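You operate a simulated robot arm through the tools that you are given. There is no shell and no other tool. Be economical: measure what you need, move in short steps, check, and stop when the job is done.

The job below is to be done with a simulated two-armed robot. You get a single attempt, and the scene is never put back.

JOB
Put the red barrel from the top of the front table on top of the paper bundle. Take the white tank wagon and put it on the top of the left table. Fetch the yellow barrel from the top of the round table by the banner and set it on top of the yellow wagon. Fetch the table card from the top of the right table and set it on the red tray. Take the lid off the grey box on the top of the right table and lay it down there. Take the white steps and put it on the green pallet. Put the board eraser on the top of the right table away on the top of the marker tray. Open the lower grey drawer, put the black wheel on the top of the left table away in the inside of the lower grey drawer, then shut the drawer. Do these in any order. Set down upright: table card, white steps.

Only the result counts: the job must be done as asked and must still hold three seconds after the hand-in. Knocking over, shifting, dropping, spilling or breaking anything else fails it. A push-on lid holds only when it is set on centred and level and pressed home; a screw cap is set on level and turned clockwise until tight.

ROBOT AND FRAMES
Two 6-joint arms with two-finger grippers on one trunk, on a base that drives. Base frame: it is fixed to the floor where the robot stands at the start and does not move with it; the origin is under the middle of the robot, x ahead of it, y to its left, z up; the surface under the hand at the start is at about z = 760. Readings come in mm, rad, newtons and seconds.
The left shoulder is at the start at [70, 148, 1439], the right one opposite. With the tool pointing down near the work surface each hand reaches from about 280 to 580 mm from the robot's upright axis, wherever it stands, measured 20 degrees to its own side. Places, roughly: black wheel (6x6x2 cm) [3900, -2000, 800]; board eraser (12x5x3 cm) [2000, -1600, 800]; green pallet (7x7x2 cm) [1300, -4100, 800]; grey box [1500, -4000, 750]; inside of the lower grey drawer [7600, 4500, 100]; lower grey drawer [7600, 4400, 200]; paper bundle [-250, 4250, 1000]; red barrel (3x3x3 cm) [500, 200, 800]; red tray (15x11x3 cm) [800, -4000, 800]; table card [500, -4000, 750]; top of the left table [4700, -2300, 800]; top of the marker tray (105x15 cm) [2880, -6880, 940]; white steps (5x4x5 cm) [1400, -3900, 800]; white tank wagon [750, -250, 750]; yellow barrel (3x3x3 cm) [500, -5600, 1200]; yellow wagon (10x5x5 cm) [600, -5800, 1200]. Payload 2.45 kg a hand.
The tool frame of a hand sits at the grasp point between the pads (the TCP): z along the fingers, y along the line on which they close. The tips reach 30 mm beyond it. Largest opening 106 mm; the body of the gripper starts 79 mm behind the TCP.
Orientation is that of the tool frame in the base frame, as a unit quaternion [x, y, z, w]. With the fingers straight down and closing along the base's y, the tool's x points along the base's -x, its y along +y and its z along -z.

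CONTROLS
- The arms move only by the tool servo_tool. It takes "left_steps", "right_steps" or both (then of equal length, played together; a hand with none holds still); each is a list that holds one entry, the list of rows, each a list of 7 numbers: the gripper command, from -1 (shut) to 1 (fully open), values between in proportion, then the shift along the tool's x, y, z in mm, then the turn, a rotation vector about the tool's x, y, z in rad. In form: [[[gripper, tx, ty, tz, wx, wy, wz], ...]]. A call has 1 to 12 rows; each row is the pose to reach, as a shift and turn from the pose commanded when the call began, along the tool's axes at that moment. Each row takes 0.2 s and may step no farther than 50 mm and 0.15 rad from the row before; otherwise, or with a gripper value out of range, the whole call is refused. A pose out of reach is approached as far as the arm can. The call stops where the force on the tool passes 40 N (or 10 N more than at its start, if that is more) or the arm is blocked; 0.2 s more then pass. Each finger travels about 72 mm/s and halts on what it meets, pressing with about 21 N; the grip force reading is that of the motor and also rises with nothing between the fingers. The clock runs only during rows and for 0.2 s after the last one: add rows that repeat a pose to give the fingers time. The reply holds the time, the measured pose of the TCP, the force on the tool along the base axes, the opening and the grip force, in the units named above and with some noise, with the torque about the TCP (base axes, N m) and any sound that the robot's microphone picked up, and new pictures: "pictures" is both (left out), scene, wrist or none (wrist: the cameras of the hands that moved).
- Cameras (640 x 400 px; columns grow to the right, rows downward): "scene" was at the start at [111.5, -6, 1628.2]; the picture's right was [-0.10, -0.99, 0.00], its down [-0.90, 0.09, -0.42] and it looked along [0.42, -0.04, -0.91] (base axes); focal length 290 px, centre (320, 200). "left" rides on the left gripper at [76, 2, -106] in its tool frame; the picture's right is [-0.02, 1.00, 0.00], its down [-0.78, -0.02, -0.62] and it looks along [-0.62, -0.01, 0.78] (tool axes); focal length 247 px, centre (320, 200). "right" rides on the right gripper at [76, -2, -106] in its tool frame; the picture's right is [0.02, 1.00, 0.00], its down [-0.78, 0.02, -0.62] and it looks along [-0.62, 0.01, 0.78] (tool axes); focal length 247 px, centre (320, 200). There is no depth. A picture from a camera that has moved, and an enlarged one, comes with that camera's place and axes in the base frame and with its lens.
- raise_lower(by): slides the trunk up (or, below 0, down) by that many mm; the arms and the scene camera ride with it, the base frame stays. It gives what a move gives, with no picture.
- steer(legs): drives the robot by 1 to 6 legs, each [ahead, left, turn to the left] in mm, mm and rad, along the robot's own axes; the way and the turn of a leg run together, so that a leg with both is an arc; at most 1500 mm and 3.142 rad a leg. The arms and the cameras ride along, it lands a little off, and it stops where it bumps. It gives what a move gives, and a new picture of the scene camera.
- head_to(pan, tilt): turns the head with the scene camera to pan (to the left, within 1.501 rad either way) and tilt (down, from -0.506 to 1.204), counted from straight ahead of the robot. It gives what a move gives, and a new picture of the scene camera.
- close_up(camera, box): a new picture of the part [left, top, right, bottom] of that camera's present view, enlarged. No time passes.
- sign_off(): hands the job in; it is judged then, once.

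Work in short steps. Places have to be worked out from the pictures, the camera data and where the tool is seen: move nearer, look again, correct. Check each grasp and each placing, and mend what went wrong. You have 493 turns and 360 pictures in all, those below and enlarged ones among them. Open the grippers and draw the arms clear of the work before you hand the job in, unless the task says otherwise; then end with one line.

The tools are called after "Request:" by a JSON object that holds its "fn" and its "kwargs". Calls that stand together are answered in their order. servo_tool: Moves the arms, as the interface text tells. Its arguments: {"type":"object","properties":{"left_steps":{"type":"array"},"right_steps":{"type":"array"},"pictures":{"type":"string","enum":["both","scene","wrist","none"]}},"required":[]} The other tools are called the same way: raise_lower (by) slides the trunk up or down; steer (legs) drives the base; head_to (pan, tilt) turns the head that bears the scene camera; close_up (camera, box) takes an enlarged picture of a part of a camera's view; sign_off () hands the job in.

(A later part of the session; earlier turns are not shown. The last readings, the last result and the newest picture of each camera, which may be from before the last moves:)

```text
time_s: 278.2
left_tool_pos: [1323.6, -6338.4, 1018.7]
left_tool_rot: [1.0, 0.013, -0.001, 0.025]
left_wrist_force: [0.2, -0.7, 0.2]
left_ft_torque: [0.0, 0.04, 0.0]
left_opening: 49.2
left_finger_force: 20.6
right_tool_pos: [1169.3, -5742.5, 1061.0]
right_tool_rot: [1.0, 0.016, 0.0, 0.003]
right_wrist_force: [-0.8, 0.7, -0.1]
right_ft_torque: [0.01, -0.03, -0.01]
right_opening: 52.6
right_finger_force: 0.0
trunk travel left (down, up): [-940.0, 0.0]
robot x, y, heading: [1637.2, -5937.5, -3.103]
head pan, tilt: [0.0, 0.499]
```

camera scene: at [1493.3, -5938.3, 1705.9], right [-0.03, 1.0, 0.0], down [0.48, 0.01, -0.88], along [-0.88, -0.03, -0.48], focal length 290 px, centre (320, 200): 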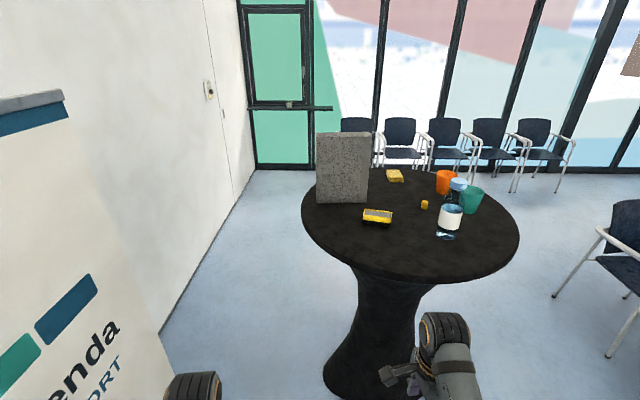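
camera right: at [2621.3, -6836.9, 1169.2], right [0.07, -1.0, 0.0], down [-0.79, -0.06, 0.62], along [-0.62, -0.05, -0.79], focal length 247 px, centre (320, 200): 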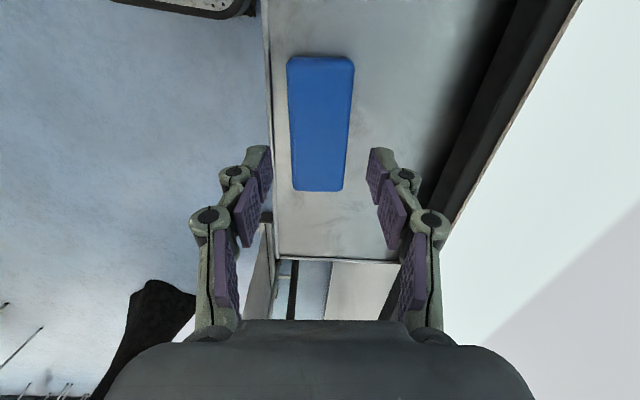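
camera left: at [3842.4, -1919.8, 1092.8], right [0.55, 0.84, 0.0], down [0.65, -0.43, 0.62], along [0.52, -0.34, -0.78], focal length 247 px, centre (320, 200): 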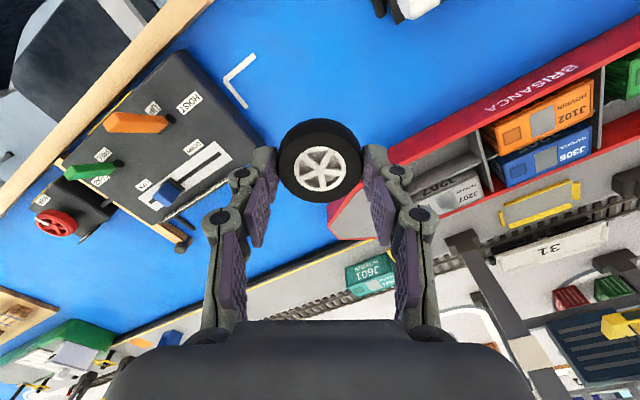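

Now I pitch the right hand's fingers forward (~0.95 rad from vertical) while raising it to z≈1250.

Request:
{"fn": "servo_tool", "kwargs": {"right_steps": [[[0, -8, 0, -20, 0, -0.12, 0], [0, -16, 0, -45, 0, -0.24, 0], [0, -24, 0, -70, 0, -0.36, 0], [0, -32, 0, -95, 0, -0.48, 0], [0, -40, 0, -120, 0, -0.6, 0], [0, -48, 0, -145, 0, -0.72, 0], [0, -56, 0, -170, 0, -0.84, 0], [0, -60, 0, -190, 0, -0.95, 0], [0, -60, 0, -190, 0, -0.95, 0], [0, -60, 0, -190, 0, -0.95, 0]]], "pictures": "both"}}

```text
time_s: 280.4
left_tool_pos: [1323.6, -6339.3, 1018.9]
left_tool_rot: [1.0, 0.013, 0.0, 0.025]
left_wrist_force: [0.2, 0.4, 0.5]
left_ft_torque: [-0.01, -0.04, -0.04]
left_opening: 49.0
left_finger_force: 20.5
right_tool_pos: [1108.5, -5743.6, 1250.6]
right_tool_rot: [0.889, 0.012, -0.457, 0.01]
right_wrist_force: [0.0, 0.3, 1.3]
right_ft_torque: [0.03, 0.0, 0.03]
right_opening: 52.8
right_finger_force: 0.1
trunk travel left (down, up): [-940.0, 0.0]
robot x, y, heading: [1633.6, -5930.4, -3.111]
head pan, tilt: [0.0, 0.499]
camera scene: at [1493.3, -5938.6, 1706.0], right [-0.03, 1.0, 0.0], down [0.48, 0.01, -0.88], along [-0.88, -0.03, -0.48], focal length 290 px, centre (320, 200)
camera right: at [1239.2, -5737.4, 1250.9], right [0.04, -1.0, -0.01], down [0.05, -0.01, 1.0], along [-1.0, -0.04, 0.05], focal length 247 px, centre (320, 200)
```

scene: 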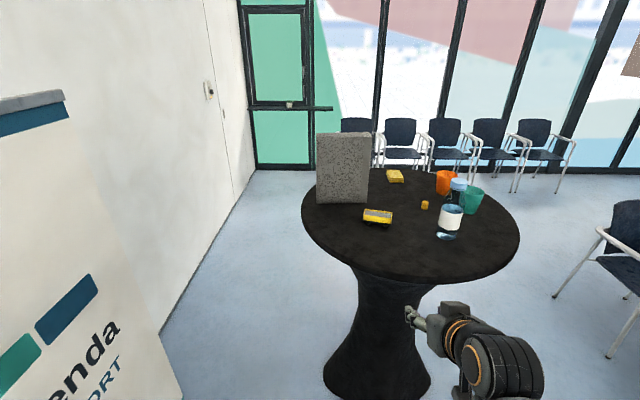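
right: 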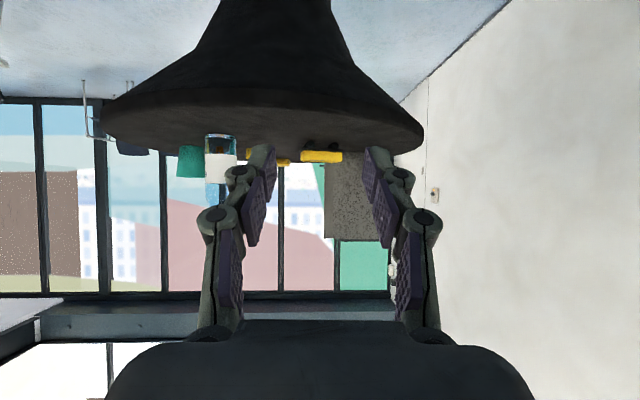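

The tilted pose works. I zoom into this wrist view to measure the table height precisely.

Request:
{"fn": "close_up", "kwargs": {"camera": "right", "box": [90, 90, 440, 215]}}

Request:
{"fn": "close_up", "kwargs": {"camera": "scene", "box": [290, 130, 530, 290]}}

```text
1.83 times, centred on (265, 152) of right
camera zoom: at [1239.2, -5737.4, 1250.9], right [0.04, -1.0, -0.01], down [0.05, -0.01, 1.0], along [-1.0, -0.04, 0.05], focal length 452 px, centre (421, 287)
```

zoom: 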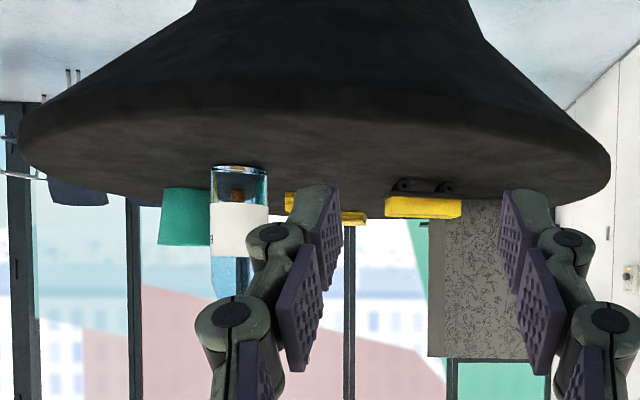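

```text
2.50 times, centred on (410, 210) of scene
camera zoom: at [1493.3, -5938.6, 1706.0], right [-0.03, 1.0, 0.0], down [0.48, 0.01, -0.88], along [-0.88, -0.03, -0.48], focal length 725 px, centre (95, 175)
```

zoom: 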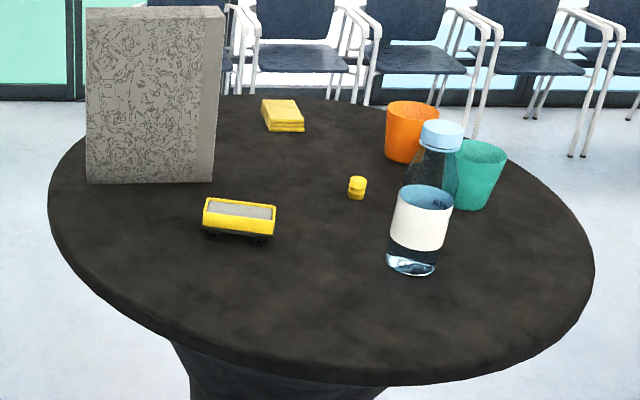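

Table top is z≈1139, barrel ≈[520,-5570], wagon top centre ≈[644,-5770,1189], bottle ≈[699,-5551]. I turn to heading 2.44 and come in from the −y/+x side, keeping away from the bottle and banner.

Request:
{"fn": "steer", "kwargs": {"legs": [[0, 0, -0.735], [174, 466, 0], [212, 179, 0]]}}

Request:
{"fn": "close_up", "kwargs": {"camera": "right", "box": [0, 0, 640, 400]}}

```text
time_s: 286.8
left_tool_pos: [429.1, -6272.6, 1019.1]
left_tool_rot: [0.937, -0.348, -0.009, 0.022]
left_wrist_force: [0.2, 0.0, 0.1]
left_ft_torque: [0.01, 0.0, -0.02]
left_opening: 49.0
left_finger_force: 21.0
right_tool_pos: [671.5, -5686.7, 1251.2]
right_tool_rot: [0.834, -0.308, -0.431, -0.155]
right_wrist_force: [-0.2, 0.3, 0.0]
right_ft_torque: [0.02, 0.01, 0.01]
right_opening: 53.0
right_finger_force: 0.1
trunk travel left (down, up): [-940.0, 0.0]
robot x, y, heading: [926.8, -6181.3, 2.433]
head pan, tilt: [0.0, 0.499]
camera scene: at [824.8, -6090.4, 1706.2], right [0.65, 0.76, 0.0], down [0.36, -0.31, -0.88], along [-0.67, 0.57, -0.48], focal length 290 px, centre (320, 200)
```

scene: 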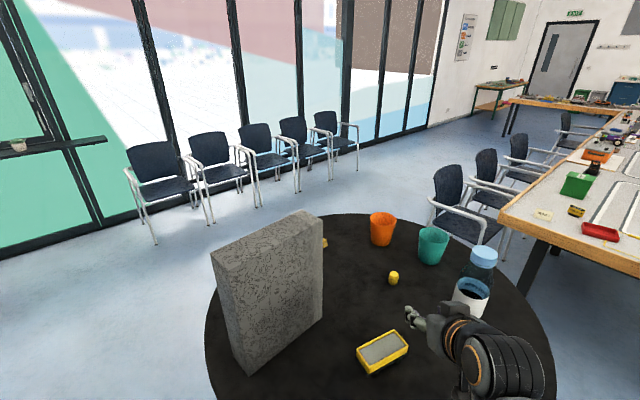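

```text
1.00 times, centred on (320, 200) of right (not enlarged: the box is as wide or as high as the picture)
camera zoom: at [771.5, -5770.8, 1251.3], right [-0.64, -0.77, -0.01], down [0.03, -0.04, 1.0], along [-0.77, 0.64, 0.05], focal length 247 px, centre (320, 200)
```

zoom: 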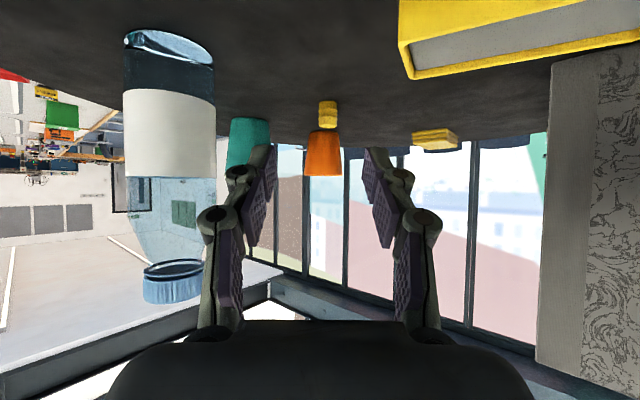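

Barrel refined to [511,-5566,1153]. I advance along the finger direction to a point ~60 mm short and check.

Request:
{"fn": "servo_tool", "kwargs": {"right_steps": [[[0.1, -20, 5, 0, 0, 0, 0], [0.1, -41, 11, 20, 0, 0, 0], [0.1, -41, 11, 60, 0, 0, 0], [0.1, -41, 11, 100, 0, 0, 0], [0.1, -41, 11, 140, 0, 0, 0], [0.1, -41, 11, 140, 0, 0, 0]]], "pictures": "both"}}

```text
time_s: 288.2
left_tool_pos: [427.1, -6273.0, 1019.8]
left_tool_rot: [0.937, -0.349, -0.009, 0.023]
left_wrist_force: [0.0, -0.3, -0.4]
left_ft_torque: [0.04, 0.03, -0.03]
left_opening: 49.1
left_finger_force: 20.8
right_tool_pos: [556.1, -5604.9, 1201.1]
right_tool_rot: [0.834, -0.309, -0.43, -0.155]
right_wrist_force: [0.9, -0.5, 0.4]
right_ft_torque: [-0.02, 0.0, 0.01]
right_opening: 58.2
right_finger_force: 0.1
trunk travel left (down, up): [-940.0, 0.0]
robot x, y, heading: [926.8, -6182.8, 2.437]
head pan, tilt: [0.0, 0.499]
camera scene: at [822.4, -6090.5, 1706.1], right [0.65, 0.76, 0.0], down [0.36, -0.31, -0.88], along [-0.67, 0.57, -0.48], focal length 290 px, centre (320, 200)
camera right: at [658.1, -5689.5, 1202.0], right [-0.64, -0.77, -0.01], down [0.03, -0.04, 1.0], along [-0.77, 0.64, 0.05], focal length 247 px, centre (320, 200)
```

scene: 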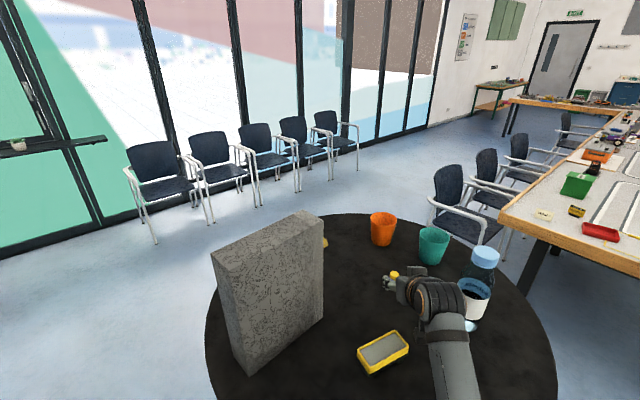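
right: 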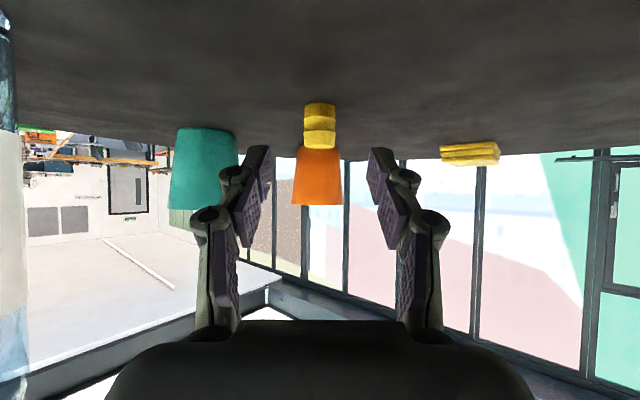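

Aligned with the barrel. I advance the last 58 mm and grip.

Request:
{"fn": "servo_tool", "kwargs": {"right_steps": [[[0.1, 0, 0, 30, 0, 0, 0], [0.1, 0, 0, 50, 0, 0, 0], [0.1, 0, 0, 58, 0, 0, 0], [0.1, 0, 0, 58, 0, 0, 0], [-1, 0, 0, 58, 0, 0, 0], [-1, 0, 0, 58, 0, 0, 0], [-1, 0, 0, 58, 0, 0, 0]]], "pictures": "both"}}

```text
time_s: 289.8
left_tool_pos: [425.7, -6273.5, 1017.6]
left_tool_rot: [0.937, -0.348, -0.01, 0.023]
left_wrist_force: [0.8, -0.7, -1.0]
left_ft_torque: [-0.01, 0.03, -0.02]
left_opening: 49.0
left_finger_force: 21.2
right_tool_pos: [519.3, -5575.7, 1168.0]
right_tool_rot: [0.834, -0.309, -0.429, -0.155]
right_wrist_force: [0.1, 0.3, 0.9]
right_ft_torque: [0.02, 0.0, -0.02]
right_opening: 22.5
right_finger_force: 21.5
trunk travel left (down, up): [-940.0, 0.0]
robot x, y, heading: [926.3, -6182.1, 2.436]
head pan, tilt: [0.0, 0.499]
camera scene: at [822.0, -6090.2, 1706.0], right [0.65, 0.76, 0.0], down [0.36, -0.31, -0.88], along [-0.67, 0.57, -0.48], focal length 290 px, centre (320, 200)
camera right: at [621.9, -5659.1, 1168.5], right [-0.64, -0.77, -0.01], down [0.03, -0.04, 1.0], along [-0.77, 0.64, 0.05], focal length 247 px, centre (320, 200)
```

scene: 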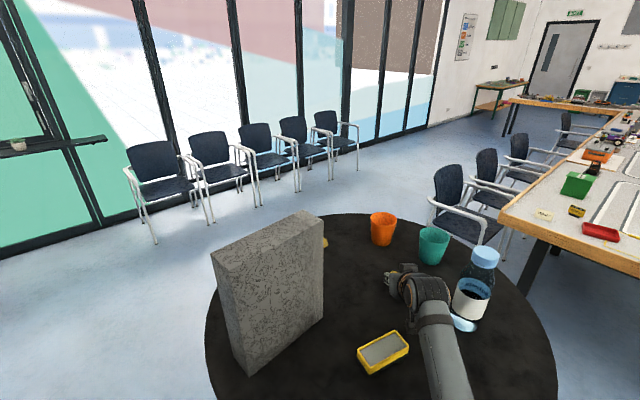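
right: 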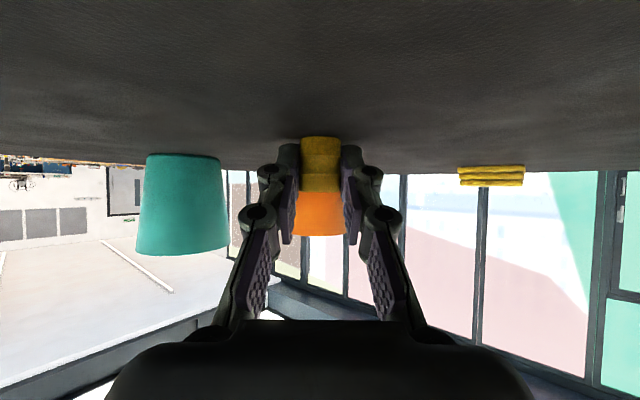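

Barrel gripped. I lift straight up 90 mm and zoom on the wagon to fix its centre.

Request:
{"fn": "servo_tool", "kwargs": {"right_steps": [[[-1, -24, 0, -17, 0, 0, 0], [-1, -49, 0, -35, 0, 0, 0], [-1, -73, 0, -52, 0, 0, 0], [-1, -73, 0, -52, 0, 0, 0]]], "pictures": "wrist"}}

Request:
{"fn": "head_to", "kwargs": {"pan": -0.1, "tilt": 0.85}}

Request:
{"fn": "close_up", "kwargs": {"camera": "scene", "box": [260, 190, 420, 290]}}

```text
time_s: 290.8
left_tool_pos: [425.8, -6272.5, 1018.4]
left_tool_rot: [0.937, -0.348, -0.009, 0.023]
left_wrist_force: [0.3, -0.4, 0.0]
left_ft_torque: [0.01, 0.04, -0.01]
left_opening: 49.1
left_finger_force: 21.1
right_tool_pos: [519.9, -5571.6, 1259.0]
right_tool_rot: [0.834, -0.308, -0.43, -0.155]
right_wrist_force: [-0.3, -0.1, -0.1]
right_ft_torque: [0.02, -0.02, 0.0]
right_opening: 22.7
right_finger_force: 20.9
trunk travel left (down, up): [-940.0, 0.0]
robot x, y, heading: [926.9, -6181.3, 2.431]
head pan, tilt: [0.0, 0.499]
camera right: at [621.1, -5656.2, 1258.4], right [-0.64, -0.77, -0.01], down [0.03, -0.04, 1.0], along [-0.77, 0.64, 0.05], focal length 247 px, centre (320, 200)
```

right: 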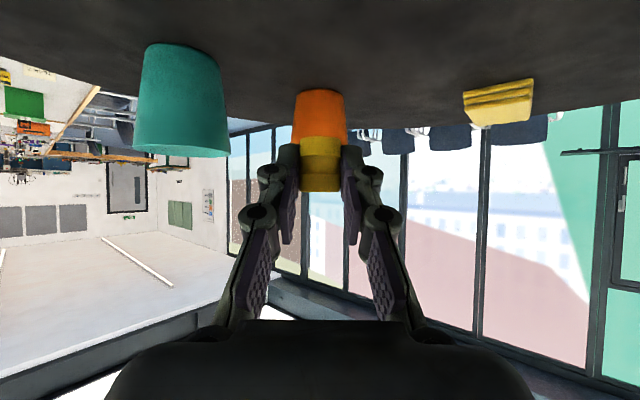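

```text
time_s: 291.6
left_tool_pos: [427.4, -6273.4, 1018.2]
left_tool_rot: [0.937, -0.348, -0.009, 0.022]
left_wrist_force: [0.0, -0.1, -0.9]
left_ft_torque: [-0.02, 0.02, -0.01]
left_opening: 49.3
left_finger_force: 20.8
right_tool_pos: [519.4, -5571.5, 1258.0]
right_tool_rot: [0.833, -0.31, -0.43, -0.156]
right_wrist_force: [-0.2, -0.3, -0.7]
right_ft_torque: [0.0, 0.02, 0.01]
right_opening: 22.6
right_finger_force: 21.2
trunk travel left (down, up): [-940.0, 0.0]
robot x, y, heading: [930.4, -6184.9, 2.434]
head pan, tilt: [-0.099, 0.85]
camera scene: at [837.1, -6092.9, 1676.1], right [0.72, 0.69, 0.0], down [0.52, -0.54, -0.66], along [-0.46, 0.48, -0.75], focal length 290 px, centre (320, 200)
```

scene: 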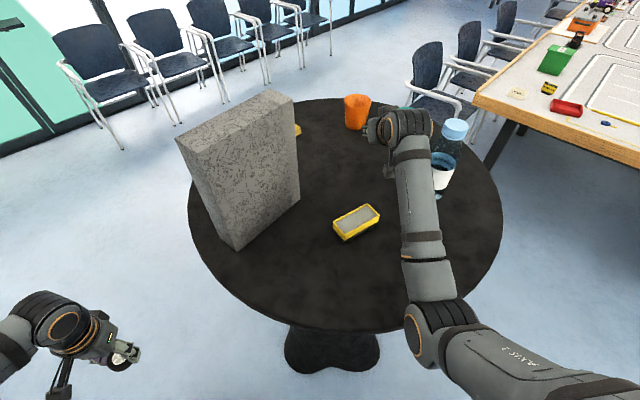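

```text
4.00 times, centred on (340, 240) of scene
camera zoom: at [837.1, -6092.9, 1676.1], right [0.72, 0.69, 0.0], down [0.52, -0.54, -0.66], along [-0.46, 0.48, -0.75], focal length 1160 px, centre (240, 40)
```

zoom: 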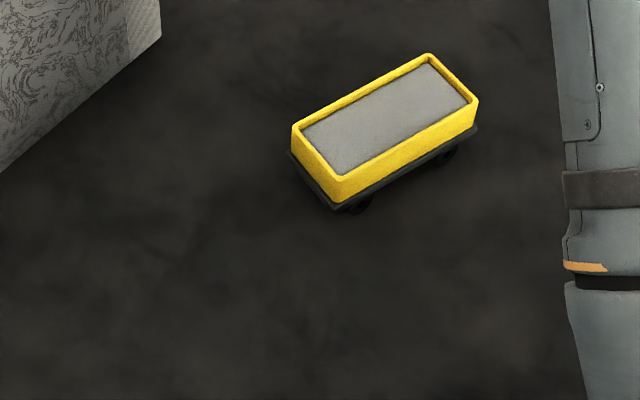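

Wagon top centre ≈[630,-5765]; I move the barrel above it at z≈1245.

Request:
{"fn": "servo_tool", "kwargs": {"right_steps": [[[-1, 23, 13, -29, 0, 0, 0], [-1, 47, 26, -58, 0, 0, 0], [-1, 70, 39, -87, 0, 0, 0], [-1, 93, 51, -116, 0, 0, 0], [-1, 117, 64, -145, 0, 0, 0], [-1, 140, 77, -173, 0, 0, 0], [-1, 140, 77, -173, 0, 0, 0]]], "pictures": "both"}}

Request:
{"fn": "close_up", "kwargs": {"camera": "scene", "box": [280, 170, 440, 270]}}

```text
time_s: 292.5
left_tool_pos: [428.7, -6272.8, 1018.5]
left_tool_rot: [0.937, -0.349, -0.011, 0.023]
left_wrist_force: [-0.4, 0.1, 0.0]
left_ft_torque: [-0.01, 0.03, 0.0]
left_opening: 48.9
left_finger_force: 20.8
right_tool_pos: [627.1, -5636.1, 1253.3]
right_tool_rot: [0.838, -0.276, -0.401, -0.248]
right_wrist_force: [-0.1, 0.8, -0.4]
right_ft_torque: [-0.04, 0.0, 0.0]
right_opening: 22.7
right_finger_force: 21.0
right hand out of reach, approached as far as the arm can: row 4
trunk travel left (down, up): [-940.0, 0.0]
robot x, y, heading: [924.6, -6180.8, 2.435]
head pan, tilt: [-0.099, 0.85]
stopped in row 4 (right hand): the arm was blocked; the commanded pose is now the measured one
camera scene: at [840.2, -6092.1, 1676.2], right [0.72, 0.69, 0.0], down [0.52, -0.54, -0.66], along [-0.46, 0.48, -0.75], focal length 290 px, centre (320, 200)
camera right: at [726.5, -5723.6, 1251.5], right [-0.65, -0.73, -0.21], down [-0.09, -0.2, 0.97], along [-0.75, 0.65, 0.07], focal length 247 px, centre (320, 200)
```

scene: 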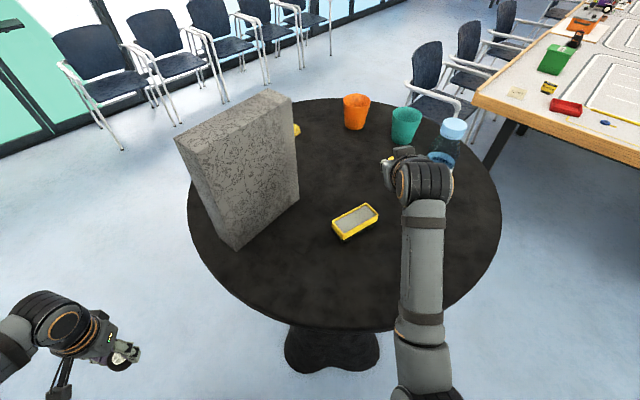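
right: 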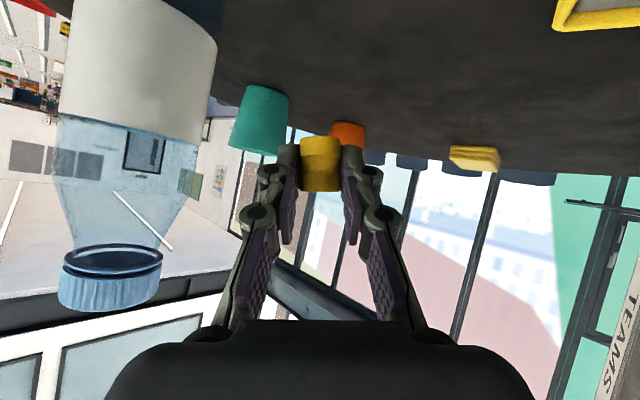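

```text
4.00 times, centred on (360, 220) of scene
camera zoom: at [840.2, -6092.1, 1676.2], right [0.72, 0.69, 0.0], down [0.52, -0.54, -0.66], along [-0.46, 0.48, -0.75], focal length 1160 px, centre (160, 120)
```

zoom: 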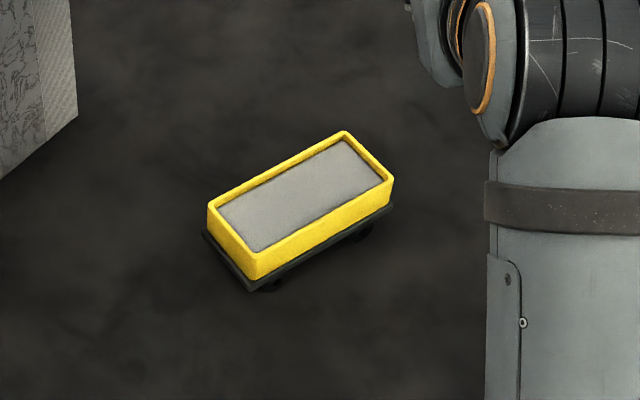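

The arm hit a joint limit moving inward. I return the hand to its earlier good pose (relative to the robot) and will position with the base instead.

Request:
{"fn": "servo_tool", "kwargs": {"right_steps": [[[-1, 13, 3, -18, -0.05, 0.005, 0.05], [-1, 26, 5, -37, -0.1, 0.01, 0.1], [-1, 38, 8, -55, -0.145, 0.014, 0.145], [-1, 38, 8, -55, -0.145, 0.014, 0.145]]], "pictures": "none"}}

```text
time_s: 293.5
left_tool_pos: [425.9, -6273.6, 1016.8]
left_tool_rot: [0.937, -0.349, -0.009, 0.022]
left_wrist_force: [-0.4, -0.5, 0.0]
left_ft_torque: [0.02, 0.0, 0.0]
left_opening: 48.7
left_finger_force: 20.7
right_tool_pos: [669.2, -5688.3, 1251.6]
right_tool_rot: [0.834, -0.308, -0.43, -0.155]
right_wrist_force: [0.0, 0.4, 0.1]
right_ft_torque: [-0.01, 0.02, -0.02]
right_opening: 22.7
right_finger_force: 21.2
trunk travel left (down, up): [-940.0, 0.0]
robot x, y, heading: [927.7, -6182.4, 2.433]
head pan, tilt: [-0.099, 0.85]
```

Request:
{"fn": "steer", "kwargs": {"legs": [[0, 0, 0.16], [-59, 6, 0]]}}

Request:
{"fn": "close_up", "kwargs": {"camera": "right", "box": [0, 0, 640, 400]}}

Request:
{"fn": "close_up", "kwargs": {"camera": "scene", "box": [260, 170, 420, 270]}}

```text
time_s: 295.1
left_tool_pos: [488.5, -6380.2, 1015.3]
left_tool_rot: [0.961, -0.274, -0.005, 0.025]
left_wrist_force: [0.7, 0.0, -0.4]
left_ft_torque: [-0.08, -0.02, -0.04]
left_opening: 49.3
left_finger_force: 20.9
right_tool_pos: [634.5, -5763.3, 1246.9]
right_tool_rot: [0.857, -0.242, -0.438, -0.12]
right_wrist_force: [0.4, 1.5, -0.2]
right_ft_torque: [-0.04, -0.03, 0.01]
right_opening: 22.9
right_finger_force: 21.5
trunk travel left (down, up): [-940.0, 0.0]
robot x, y, heading: [977.0, -6214.1, 2.59]
head pan, tilt: [-0.099, 0.85]
camera scene: at [860.6, -6135.0, 1674.9], right [0.6, 0.8, 0.0], down [0.6, -0.46, -0.65], along [-0.52, 0.39, -0.76], focal length 290 px, centre (320, 200)
```

scene: 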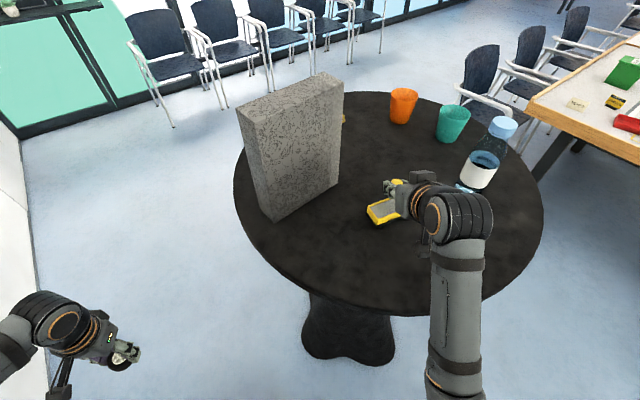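

```text
1.00 times, centred on (320, 200) of right (not enlarged: the box is as wide or as high as the picture)
camera zoom: at [748.0, -5831.0, 1247.5], right [-0.51, -0.86, -0.01], down [0.03, -0.03, 1.0], along [-0.86, 0.51, 0.04], focal length 247 px, centre (320, 200)
```

zoom: 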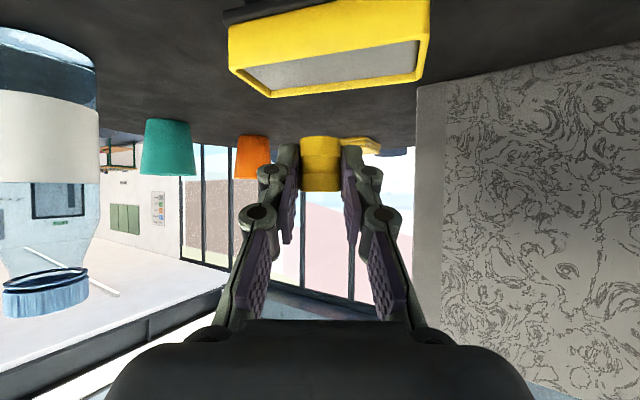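

```text
4.00 times, centred on (340, 220) of scene
camera zoom: at [860.6, -6135.0, 1674.9], right [0.6, 0.8, 0.0], down [0.6, -0.46, -0.65], along [-0.52, 0.39, -0.76], focal length 1160 px, centre (240, 120)
```

zoom: 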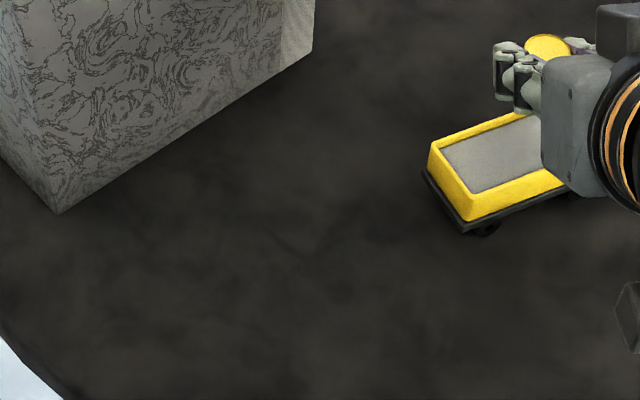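

Wagon centre confirmed ≈[630,-5767]. I shift by (6,-10) and lower to TCP z≈1222 (barrel ~8 mm above the wagon bed).

Request:
{"fn": "servo_tool", "kwargs": {"right_steps": [[[-1, 6, 5, -7, 0, 0, 0], [-1, 16, 5, 0, 0, 0, 0], [-1, 26, 5, 6, 0, 0, 0], [-1, 26, 5, 6, 0, 0, 0]]], "pictures": "wrist"}}

Request:
{"fn": "close_up", "kwargs": {"camera": "scene", "box": [340, 160, 468, 240]}}

```text
time_s: 296.1
left_tool_pos: [493.4, -6386.6, 1018.8]
left_tool_rot: [0.962, -0.274, -0.009, 0.022]
left_wrist_force: [-0.9, 0.8, -0.6]
left_ft_torque: [-0.01, 0.01, -0.03]
left_opening: 48.9
left_finger_force: 21.5
right_tool_pos: [647.8, -5780.5, 1228.4]
right_tool_rot: [0.855, -0.24, -0.443, -0.121]
right_wrist_force: [-0.1, 0.2, 0.1]
right_ft_torque: [0.01, -0.02, -0.01]
right_opening: 22.5
right_finger_force: 21.1
trunk travel left (down, up): [-940.0, 0.0]
robot x, y, heading: [973.4, -6215.3, 2.589]
head pan, tilt: [-0.099, 0.85]
camera right: at [761.2, -5847.8, 1227.5], right [-0.51, -0.86, -0.01], down [0.04, -0.04, 1.0], along [-0.86, 0.51, 0.05], focal length 247 px, centre (320, 200)
```

right: 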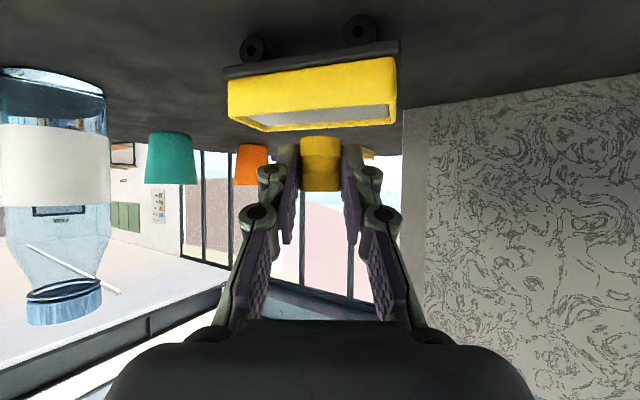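

```text
5.00 times, centred on (404, 200) of scene
camera zoom: at [871.5, -6145.7, 1676.2], right [0.6, 0.8, 0.0], down [0.6, -0.45, -0.66], along [-0.53, 0.4, -0.75], focal length 1450 px, centre (-100, 200)
```

zoom: 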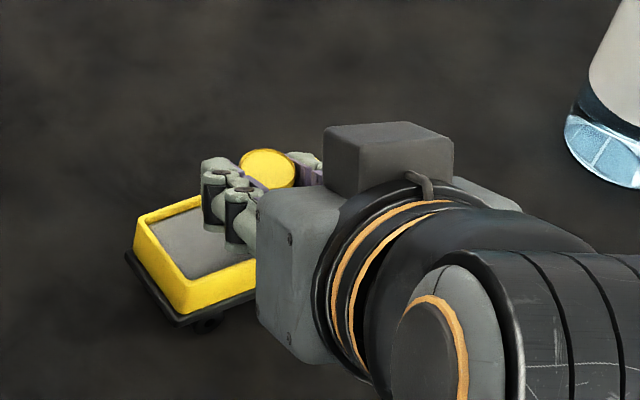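

Barrel needs to go ~6 mm further in −x and +5 in y; I correct and lower 8 mm.

Request:
{"fn": "servo_tool", "kwargs": {"right_steps": [[[-1, -4, -1, 6, 0, 0, 0], [-1, 2, -1, 11, 0, 0, 0], [-1, 2, -1, 11, 0, 0, 0]]], "pictures": "wrist"}}

Request:
{"fn": "close_up", "kwargs": {"camera": "scene", "box": [340, 160, 468, 240]}}

```text
time_s: 296.9
left_tool_pos: [493.3, -6386.9, 1017.3]
left_tool_rot: [0.961, -0.274, -0.009, 0.023]
left_wrist_force: [0.0, 0.4, 0.5]
left_ft_torque: [0.0, -0.02, 0.02]
left_opening: 49.1
left_finger_force: 21.4
right_tool_pos: [641.0, -5774.4, 1218.0]
right_tool_rot: [0.856, -0.241, -0.441, -0.121]
right_wrist_force: [-0.1, -0.8, -0.2]
right_ft_torque: [0.01, -0.03, -0.04]
right_opening: 22.6
right_finger_force: 20.8
trunk travel left (down, up): [-940.0, 0.0]
robot x, y, heading: [973.8, -6214.4, 2.595]
head pan, tilt: [-0.099, 0.85]
camera right: at [754.4, -5841.6, 1218.9], right [-0.51, -0.86, -0.01], down [0.04, -0.04, 1.0], along [-0.86, 0.51, 0.05], focal length 247 px, centre (320, 200)
```

right: 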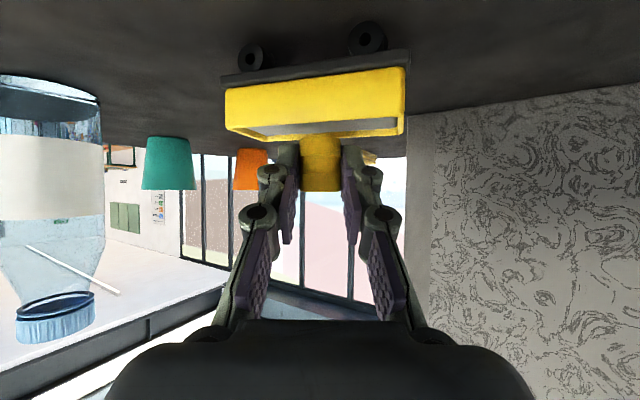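

```text
5.00 times, centred on (404, 200) of scene
camera zoom: at [869.8, -6143.6, 1676.0], right [0.6, 0.8, 0.0], down [0.6, -0.45, -0.66], along [-0.53, 0.4, -0.75], focal length 1450 px, centre (-100, 200)
```

zoom: 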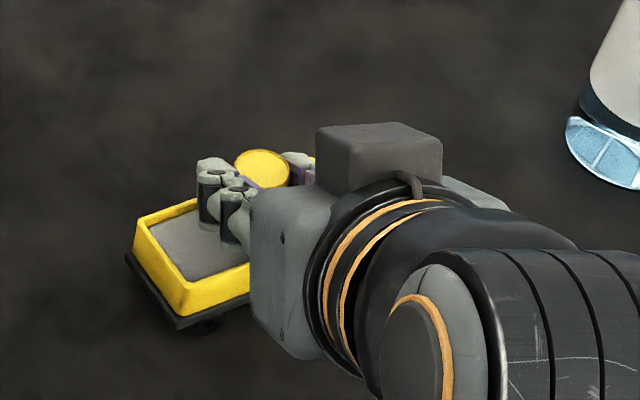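

Well centred now. I lower straight down a few mm at a time to contact.

Request:
{"fn": "servo_tool", "kwargs": {"right_steps": [[[-1, 2.4, 0, 1.8, 0, 0, 0], [-1, 4.8, 0, 3.5, 0, 0, 0], [-1, 6.5, 0, 4.7, 0, 0, 0], [-1, 6.5, 0, 4.7, 0, 0, 0]]], "pictures": "none"}}

```text
time_s: 297.9
left_tool_pos: [493.7, -6385.8, 1018.1]
left_tool_rot: [0.962, -0.274, -0.008, 0.023]
left_wrist_force: [0.5, -0.1, -0.6]
left_ft_torque: [0.0, 0.05, 0.01]
left_opening: 49.3
left_finger_force: 21.5
right_tool_pos: [641.4, -5775.7, 1212.8]
right_tool_rot: [0.854, -0.241, -0.444, -0.122]
right_wrist_force: [-1.4, 3.1, 15.9]
right_ft_torque: [0.17, 0.22, -0.01]
right_opening: 22.5
right_finger_force: 20.7
trunk travel left (down, up): [-940.0, 0.0]
robot x, y, heading: [976.0, -6219.7, 2.593]
head pan, tilt: [-0.099, 0.85]
```

Contact at 1213. I zoom to verify seating before releasing.

Request:
{"fn": "close_up", "kwargs": {"camera": "right", "box": [220, 50, 420, 175]}}

Request:
{"fn": "close_up", "kwargs": {"camera": "scene", "box": [360, 180, 424, 220]}}

```text
3.20 times, centred on (320, 112) of right
camera zoom: at [755.3, -5842.3, 1212.7], right [-0.51, -0.86, -0.01], down [0.04, -0.04, 1.0], along [-0.86, 0.51, 0.06], focal length 790 px, centre (320, 480)
```

zoom: 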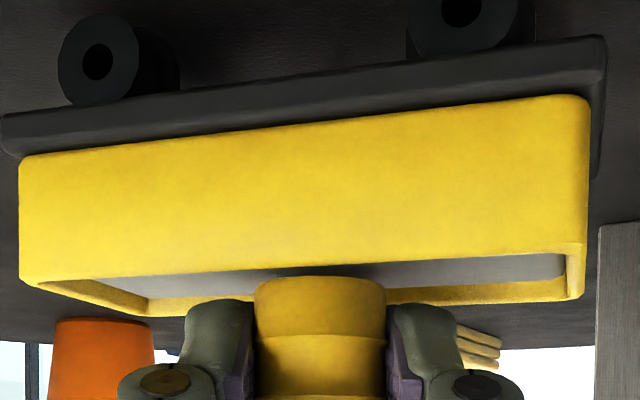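

```text
10.00 times, centred on (392, 200) of scene
camera zoom: at [871.7, -6144.8, 1676.4], right [0.6, 0.8, 0.0], down [0.6, -0.45, -0.66], along [-0.53, 0.4, -0.75], focal length 2900 px, centre (-400, 200)
```

zoom: 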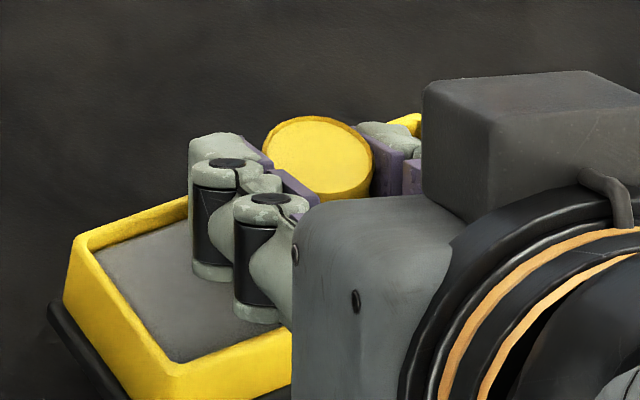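

Barrel stands on the wagon bed. I ease off, open slightly, rise vertically, then retreat.

Request:
{"fn": "servo_tool", "kwargs": {"right_steps": [[[-1, -0.8, 0, -0.6, 0, 0, 0], [-0.45, -1.2, 0, -0.9, 0, 0, 0], [-0.4, -1.2, 0, -0.9, 0, 0, 0], [-0.4, -8, 0, -6, 0, 0, 0], [-0.4, -16, 0, -12, 0, 0, 0], [-0.2, -35, 0, -25, 0, 0, 0], [0, -60, 0, -45, 0, 0, 0], [0, -60, 0, -80, 0, 0, 0], [0, -60, 0, -80, 0, 0, 0]]], "pictures": "both"}}

Request:
{"fn": "close_up", "kwargs": {"camera": "scene", "box": [340, 160, 468, 240]}}

```text
time_s: 299.9
left_tool_pos: [493.1, -6385.4, 1019.2]
left_tool_rot: [0.961, -0.274, -0.008, 0.023]
left_wrist_force: [0.0, -0.5, -0.3]
left_ft_torque: [-0.01, -0.02, 0.01]
left_opening: 48.9
left_finger_force: 20.9
right_tool_pos: [660.8, -5782.1, 1302.9]
right_tool_rot: [0.857, -0.24, -0.439, -0.124]
right_wrist_force: [-0.4, -0.5, 0.5]
right_ft_torque: [0.01, 0.0, -0.01]
right_opening: 53.1
right_finger_force: 0.1
right hand out of reach, approached as far as the arm can: row 8, 9
trunk travel left (down, up): [-940.0, 0.0]
robot x, y, heading: [974.9, -6216.8, 2.591]
head pan, tilt: [-0.099, 0.85]
camera scene: at [870.4, -6143.3, 1676.0], right [0.6, 0.8, 0.0], down [0.6, -0.45, -0.66], along [-0.53, 0.4, -0.75], focal length 290 px, centre (320, 200)
camera right: at [774.9, -5851.5, 1303.9], right [-0.51, -0.86, -0.02], down [0.03, -0.04, 1.0], along [-0.86, 0.51, 0.05], focal length 247 px, centre (320, 200)
```

scene: 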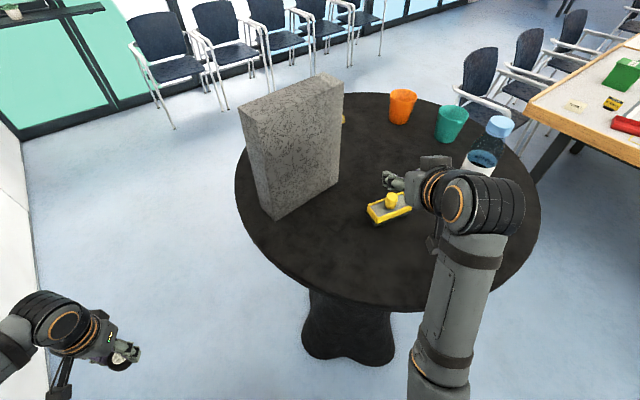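
right: 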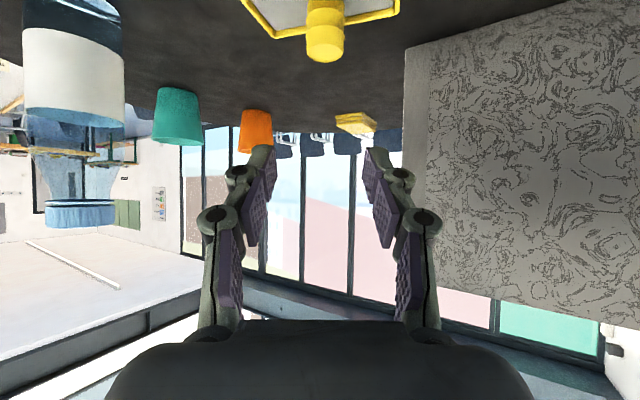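

```text
5.00 times, centred on (404, 200) of scene
camera zoom: at [870.4, -6143.3, 1676.0], right [0.6, 0.8, 0.0], down [0.6, -0.45, -0.66], along [-0.53, 0.4, -0.75], focal length 1450 px, centre (-100, 200)
```

zoom: 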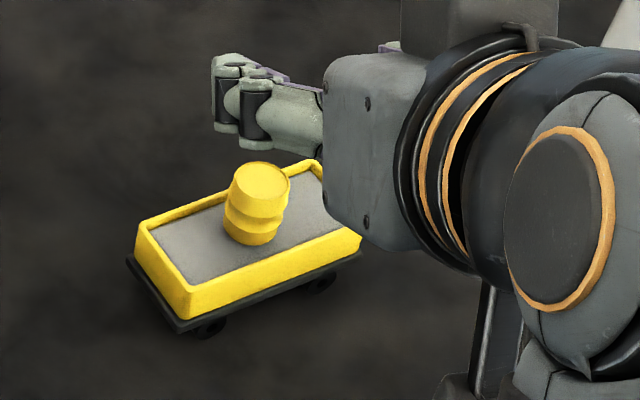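

Yellow barrel stands upright on the yellow wagon. I back away from the round table to open floor, then return the right hand to pointing down.

Request:
{"fn": "steer", "kwargs": {"legs": [[-341, -209, 0], [-100, -350, -0.5]]}}

Request:
{"fn": "servo_tool", "kwargs": {"right_steps": [[[0, 24, 0, 18, 0, 0.12, 0], [0, 48, 0, 35, 0, 0.24, 0], [0, 72, 0, 53, 0, 0.36, 0], [0, 97, 0, 71, 0, 0.48, 0], [0, 121, 0, 88, 0, 0.6, 0], [0, 146, 0, 106, 0, 0.72, 0], [0, 170, 0, 124, 0, 0.84, 0], [0, 194, 0, 141, 0, 0.95, 0], [0, 194, 0, 141, 0, 0.95, 0]]], "pictures": "none"}}

Request:
{"fn": "head_to", "kwargs": {"pan": -0.3, "tilt": 0.6}}

```text
time_s: 304.4
left_tool_pos: [1183.5, -5963.7, 1016.3]
left_tool_rot: [0.862, -0.506, -0.012, 0.019]
left_wrist_force: [0.5, -0.1, -0.3]
left_ft_torque: [0.0, -0.08, -0.01]
left_opening: 48.9
left_finger_force: 21.2
right_tool_pos: [1622.0, -5519.6, 1304.1]
right_tool_rot: [0.769, -0.446, -0.394, -0.232]
right_wrist_force: [-0.1, 0.1, 0.0]
right_ft_torque: [0.01, 0.0, -0.02]
right_opening: 52.9
right_finger_force: 0.1
trunk travel left (down, up): [-940.0, 0.0]
robot x, y, heading: [1688.9, -6050.1, 2.083]
head pan, tilt: [-0.099, 0.85]
camera scene: at [1629.4, -5935.4, 1675.9], right [0.91, 0.4, 0.0], down [0.31, -0.69, -0.66], along [-0.26, 0.6, -0.75], focal length 290 px, centre (320, 200)
```

scene: 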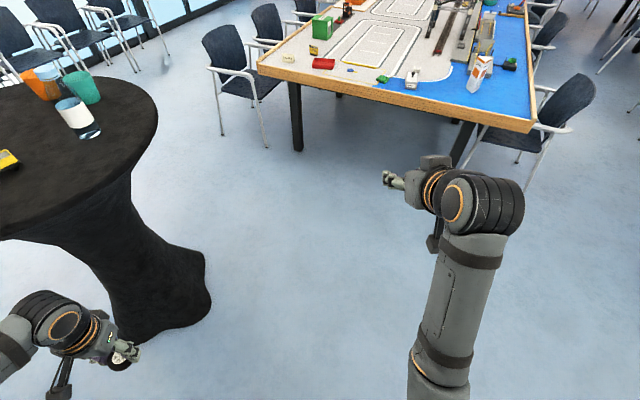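

```text
time_s: 306.4
left_tool_pos: [1186.7, -5963.7, 1018.1]
left_tool_rot: [0.863, -0.505, -0.014, 0.02]
left_wrist_force: [-0.2, -0.6, -0.6]
left_ft_torque: [0.02, -0.03, 0.0]
left_opening: 48.9
left_finger_force: 20.8
right_tool_pos: [1625.6, -5520.0, 1065.0]
right_tool_rot: [0.865, -0.502, 0.001, 0.0]
right_wrist_force: [-0.2, -0.3, -0.2]
right_ft_torque: [0.02, 0.02, 0.01]
right_opening: 52.9
right_finger_force: 0.0
trunk travel left (down, up): [-940.0, 0.0]
robot x, y, heading: [1689.6, -6051.7, 2.089]
head pan, tilt: [-0.099, 0.85]
```

```text
time_s: 307.1
left_tool_pos: [1186.5, -5963.6, 1017.3]
left_tool_rot: [0.862, -0.506, -0.015, 0.021]
left_wrist_force: [0.4, -0.5, -0.8]
left_ft_torque: [0.0, -0.01, 0.05]
left_opening: 48.8
left_finger_force: 21.2
right_tool_pos: [1627.1, -5520.5, 1064.6]
right_tool_rot: [0.865, -0.502, 0.0, -0.001]
right_wrist_force: [-0.1, -0.3, -1.1]
right_ft_torque: [-0.02, -0.04, -0.01]
right_opening: 53.0
right_finger_force: 0.1
trunk travel left (down, up): [-940.0, 0.0]
robot x, y, heading: [1691.9, -6048.7, 2.085]
head pan, tilt: [-0.3, 0.6]
camera scene: at [1646.5, -5920.5, 1696.9], right [0.98, 0.21, 0.0], down [0.12, -0.55, -0.82], along [-0.18, 0.81, -0.57], focal length 290 px, centre (320, 200)
```

scene: 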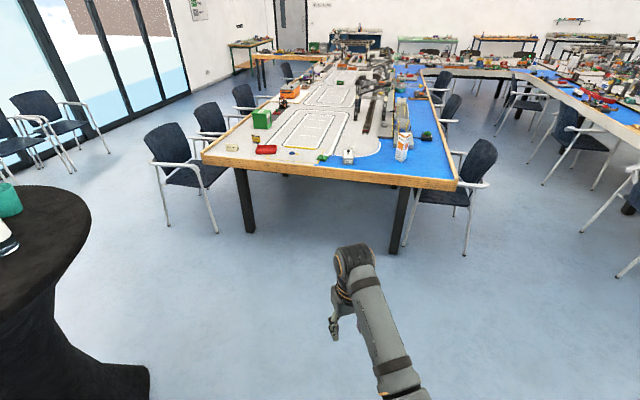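

Now to the right table's end: I turn to face it and drive to about (1350,-4700).

Request:
{"fn": "steer", "kwargs": {"legs": [[0, 0, -0.515], [1340, 340, 0]]}}

Request:
{"fn": "head_to", "kwargs": {"pan": 0, "tilt": 0.75}}

```text
time_s: 315.6
left_tool_pos: [945.3, -4370.6, 1018.9]
left_tool_rot: [0.707, -0.706, -0.018, 0.016]
left_wrist_force: [1.1, 0.3, 0.7]
left_ft_torque: [-0.01, 0.04, -0.01]
left_opening: 49.1
left_finger_force: 21.3
right_tool_pos: [1544.9, -4195.9, 1065.8]
right_tool_rot: [0.711, -0.704, 0.001, -0.001]
right_wrist_force: [-0.9, 0.4, -0.6]
right_ft_torque: [0.0, 0.0, 0.01]
right_opening: 53.1
right_finger_force: 0.1
trunk travel left (down, up): [-940.0, 0.0]
robot x, y, heading: [1344.9, -4687.1, 1.575]
head pan, tilt: [-0.3, 0.6]
camera scene: at [1368.8, -4555.9, 1697.0], right [0.96, -0.29, 0.0], down [-0.16, -0.54, -0.83], along [0.24, 0.79, -0.56], focal length 290 px, centre (320, 200)
```

scene: 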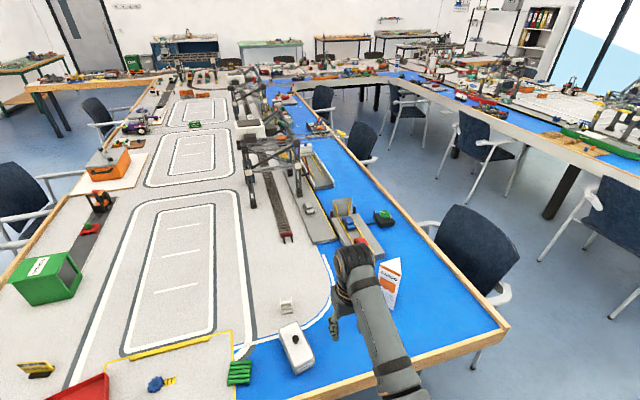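

```text
time_s: 316.4
left_tool_pos: [944.9, -4368.7, 1017.5]
left_tool_rot: [0.708, -0.706, -0.02, 0.016]
left_wrist_force: [-0.4, 1.9, -1.2]
left_ft_torque: [-0.02, -0.03, 0.05]
left_opening: 49.2
left_finger_force: 21.5
right_tool_pos: [1546.1, -4194.9, 1064.8]
right_tool_rot: [0.71, -0.704, 0.0, 0.0]
right_wrist_force: [0.0, 1.0, -0.6]
right_ft_torque: [-0.01, -0.01, 0.06]
right_opening: 52.9
right_finger_force: 0.0
trunk travel left (down, up): [-940.0, 0.0]
robot x, y, heading: [1345.2, -4688.1, 1.574]
head pan, tilt: [0.0, 0.75]
camera scene: at [1342.5, -4556.6, 1684.1], right [1.0, 0.01, 0.0], down [0.0, -0.68, -0.73], along [0.0, 0.73, -0.68], focal length 290 px, centre (320, 200)
```

scene: 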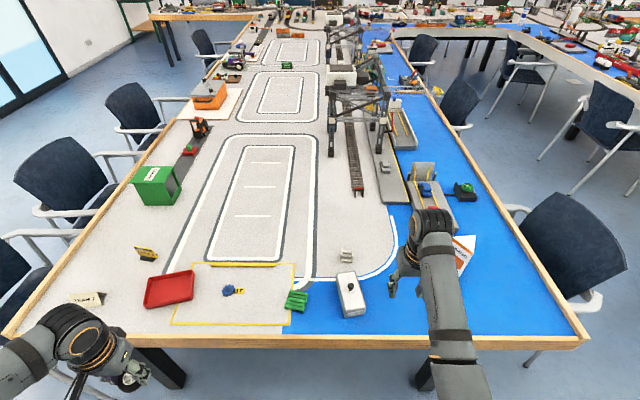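

Close views of both halves of the table end.

Request:
{"fn": "close_up", "kwargs": {"camera": "scene", "box": [250, 230, 410, 330]}}

Request:
{"fn": "close_up", "kwargs": {"camera": "scene", "box": [40, 230, 240, 355]}}

```text
4.00 times, centred on (330, 280) of scene
camera zoom: at [1342.5, -4556.6, 1684.1], right [1.0, 0.01, 0.0], down [0.0, -0.68, -0.73], along [0.0, 0.73, -0.68], focal length 1160 px, centre (280, -120)
```

zoom: 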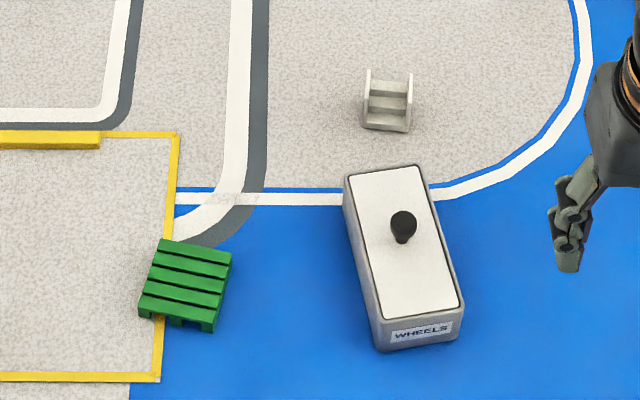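

```text
3.20 times, centred on (140, 292) of scene
camera zoom: at [1342.5, -4556.6, 1684.1], right [1.0, 0.01, 0.0], down [0.0, -0.68, -0.73], along [0.0, 0.73, -0.68], focal length 928 px, centre (896, -96)
```

zoom: 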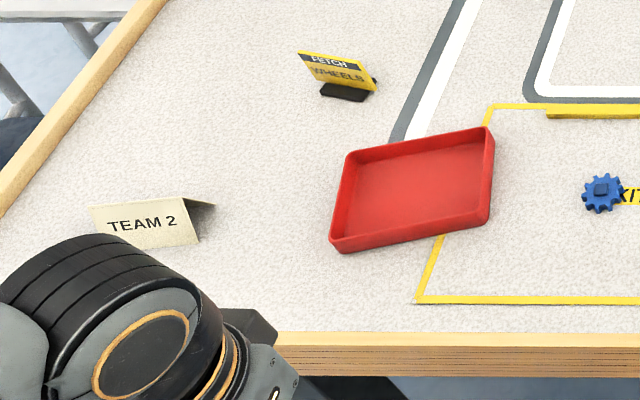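

Targets: lid knob ≈[1444,-4050,828], steps ≈[1444,-3899], pallet ≈[1265,-4080], red tray near [800,-4000], "TEAM 2" card near [560,-4060]. I drive to (1290,-4400) and lower the trunk 60 mm.

Request:
{"fn": "steer", "kwargs": {"legs": [[288, 55, 0]]}}

Request:
{"fn": "raise_lower", "kwargs": {"by": -60}}

Request:
{"fn": "close_up", "kwargs": {"camera": "right", "box": [0, 0, 640, 400]}}

```text
time_s: 318.4
left_tool_pos: [888.3, -4080.5, 1018.5]
left_tool_rot: [0.709, -0.705, -0.019, 0.015]
left_wrist_force: [0.0, 0.5, 0.3]
left_ft_torque: [0.03, -0.01, 0.02]
left_opening: 49.2
left_finger_force: 21.2
right_tool_pos: [1489.2, -3903.9, 1065.5]
right_tool_rot: [0.71, -0.704, 0.0, -0.001]
right_wrist_force: [0.0, -0.7, 1.1]
right_ft_torque: [0.03, -0.03, -0.03]
right_opening: 53.0
right_finger_force: 0.1
trunk travel left (down, up): [-940.0, 0.0]
robot x, y, heading: [1285.9, -4395.1, 1.58]
head pan, tilt: [0.0, 0.75]
camera scene: at [1286.8, -4266.9, 1684.3], right [1.0, 0.01, 0.0], down [0.01, -0.68, -0.73], along [-0.01, 0.73, -0.68], focal length 290 px, centre (320, 200)
```

scene: 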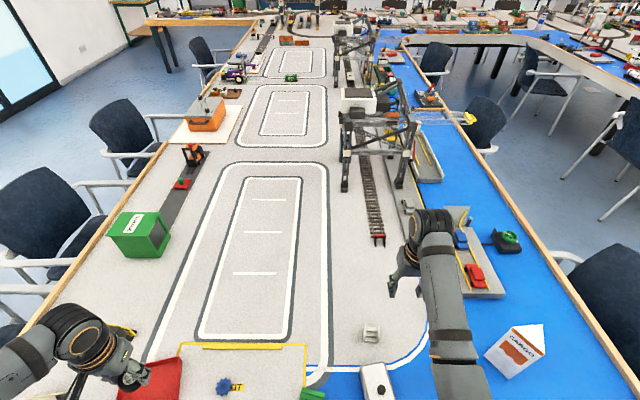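

```text
time_s: 319.4
left_tool_pos: [890.2, -4076.8, 958.8]
left_tool_rot: [0.708, -0.706, -0.018, 0.016]
left_wrist_force: [0.2, -1.1, -0.7]
left_ft_torque: [0.01, 0.02, 0.03]
left_opening: 48.9
left_finger_force: 21.0
right_tool_pos: [1488.9, -3902.8, 1005.0]
right_tool_rot: [0.711, -0.703, 0.001, 0.0]
right_wrist_force: [-0.3, -0.9, 0.1]
right_ft_torque: [0.04, 0.01, 0.04]
right_opening: 52.9
right_finger_force: 0.0
trunk travel left (down, up): [-880.0, 60.0]
robot x, y, heading: [1285.4, -4401.3, 1.579]
head pan, tilt: [0.0, 0.75]
```

```text
1.00 times, centred on (320, 200) of right (not enlarged: the box is as wide or as high as the picture)
camera zoom: at [1492.0, -3979.7, 1111.9], right [-1.0, -0.03, 0.0], down [-0.03, 0.78, 0.62], along [-0.02, 0.62, -0.78], focal length 247 px, centre (320, 200)
```

zoom: 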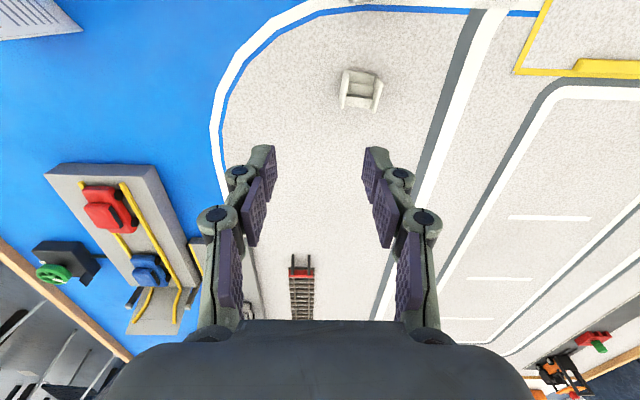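

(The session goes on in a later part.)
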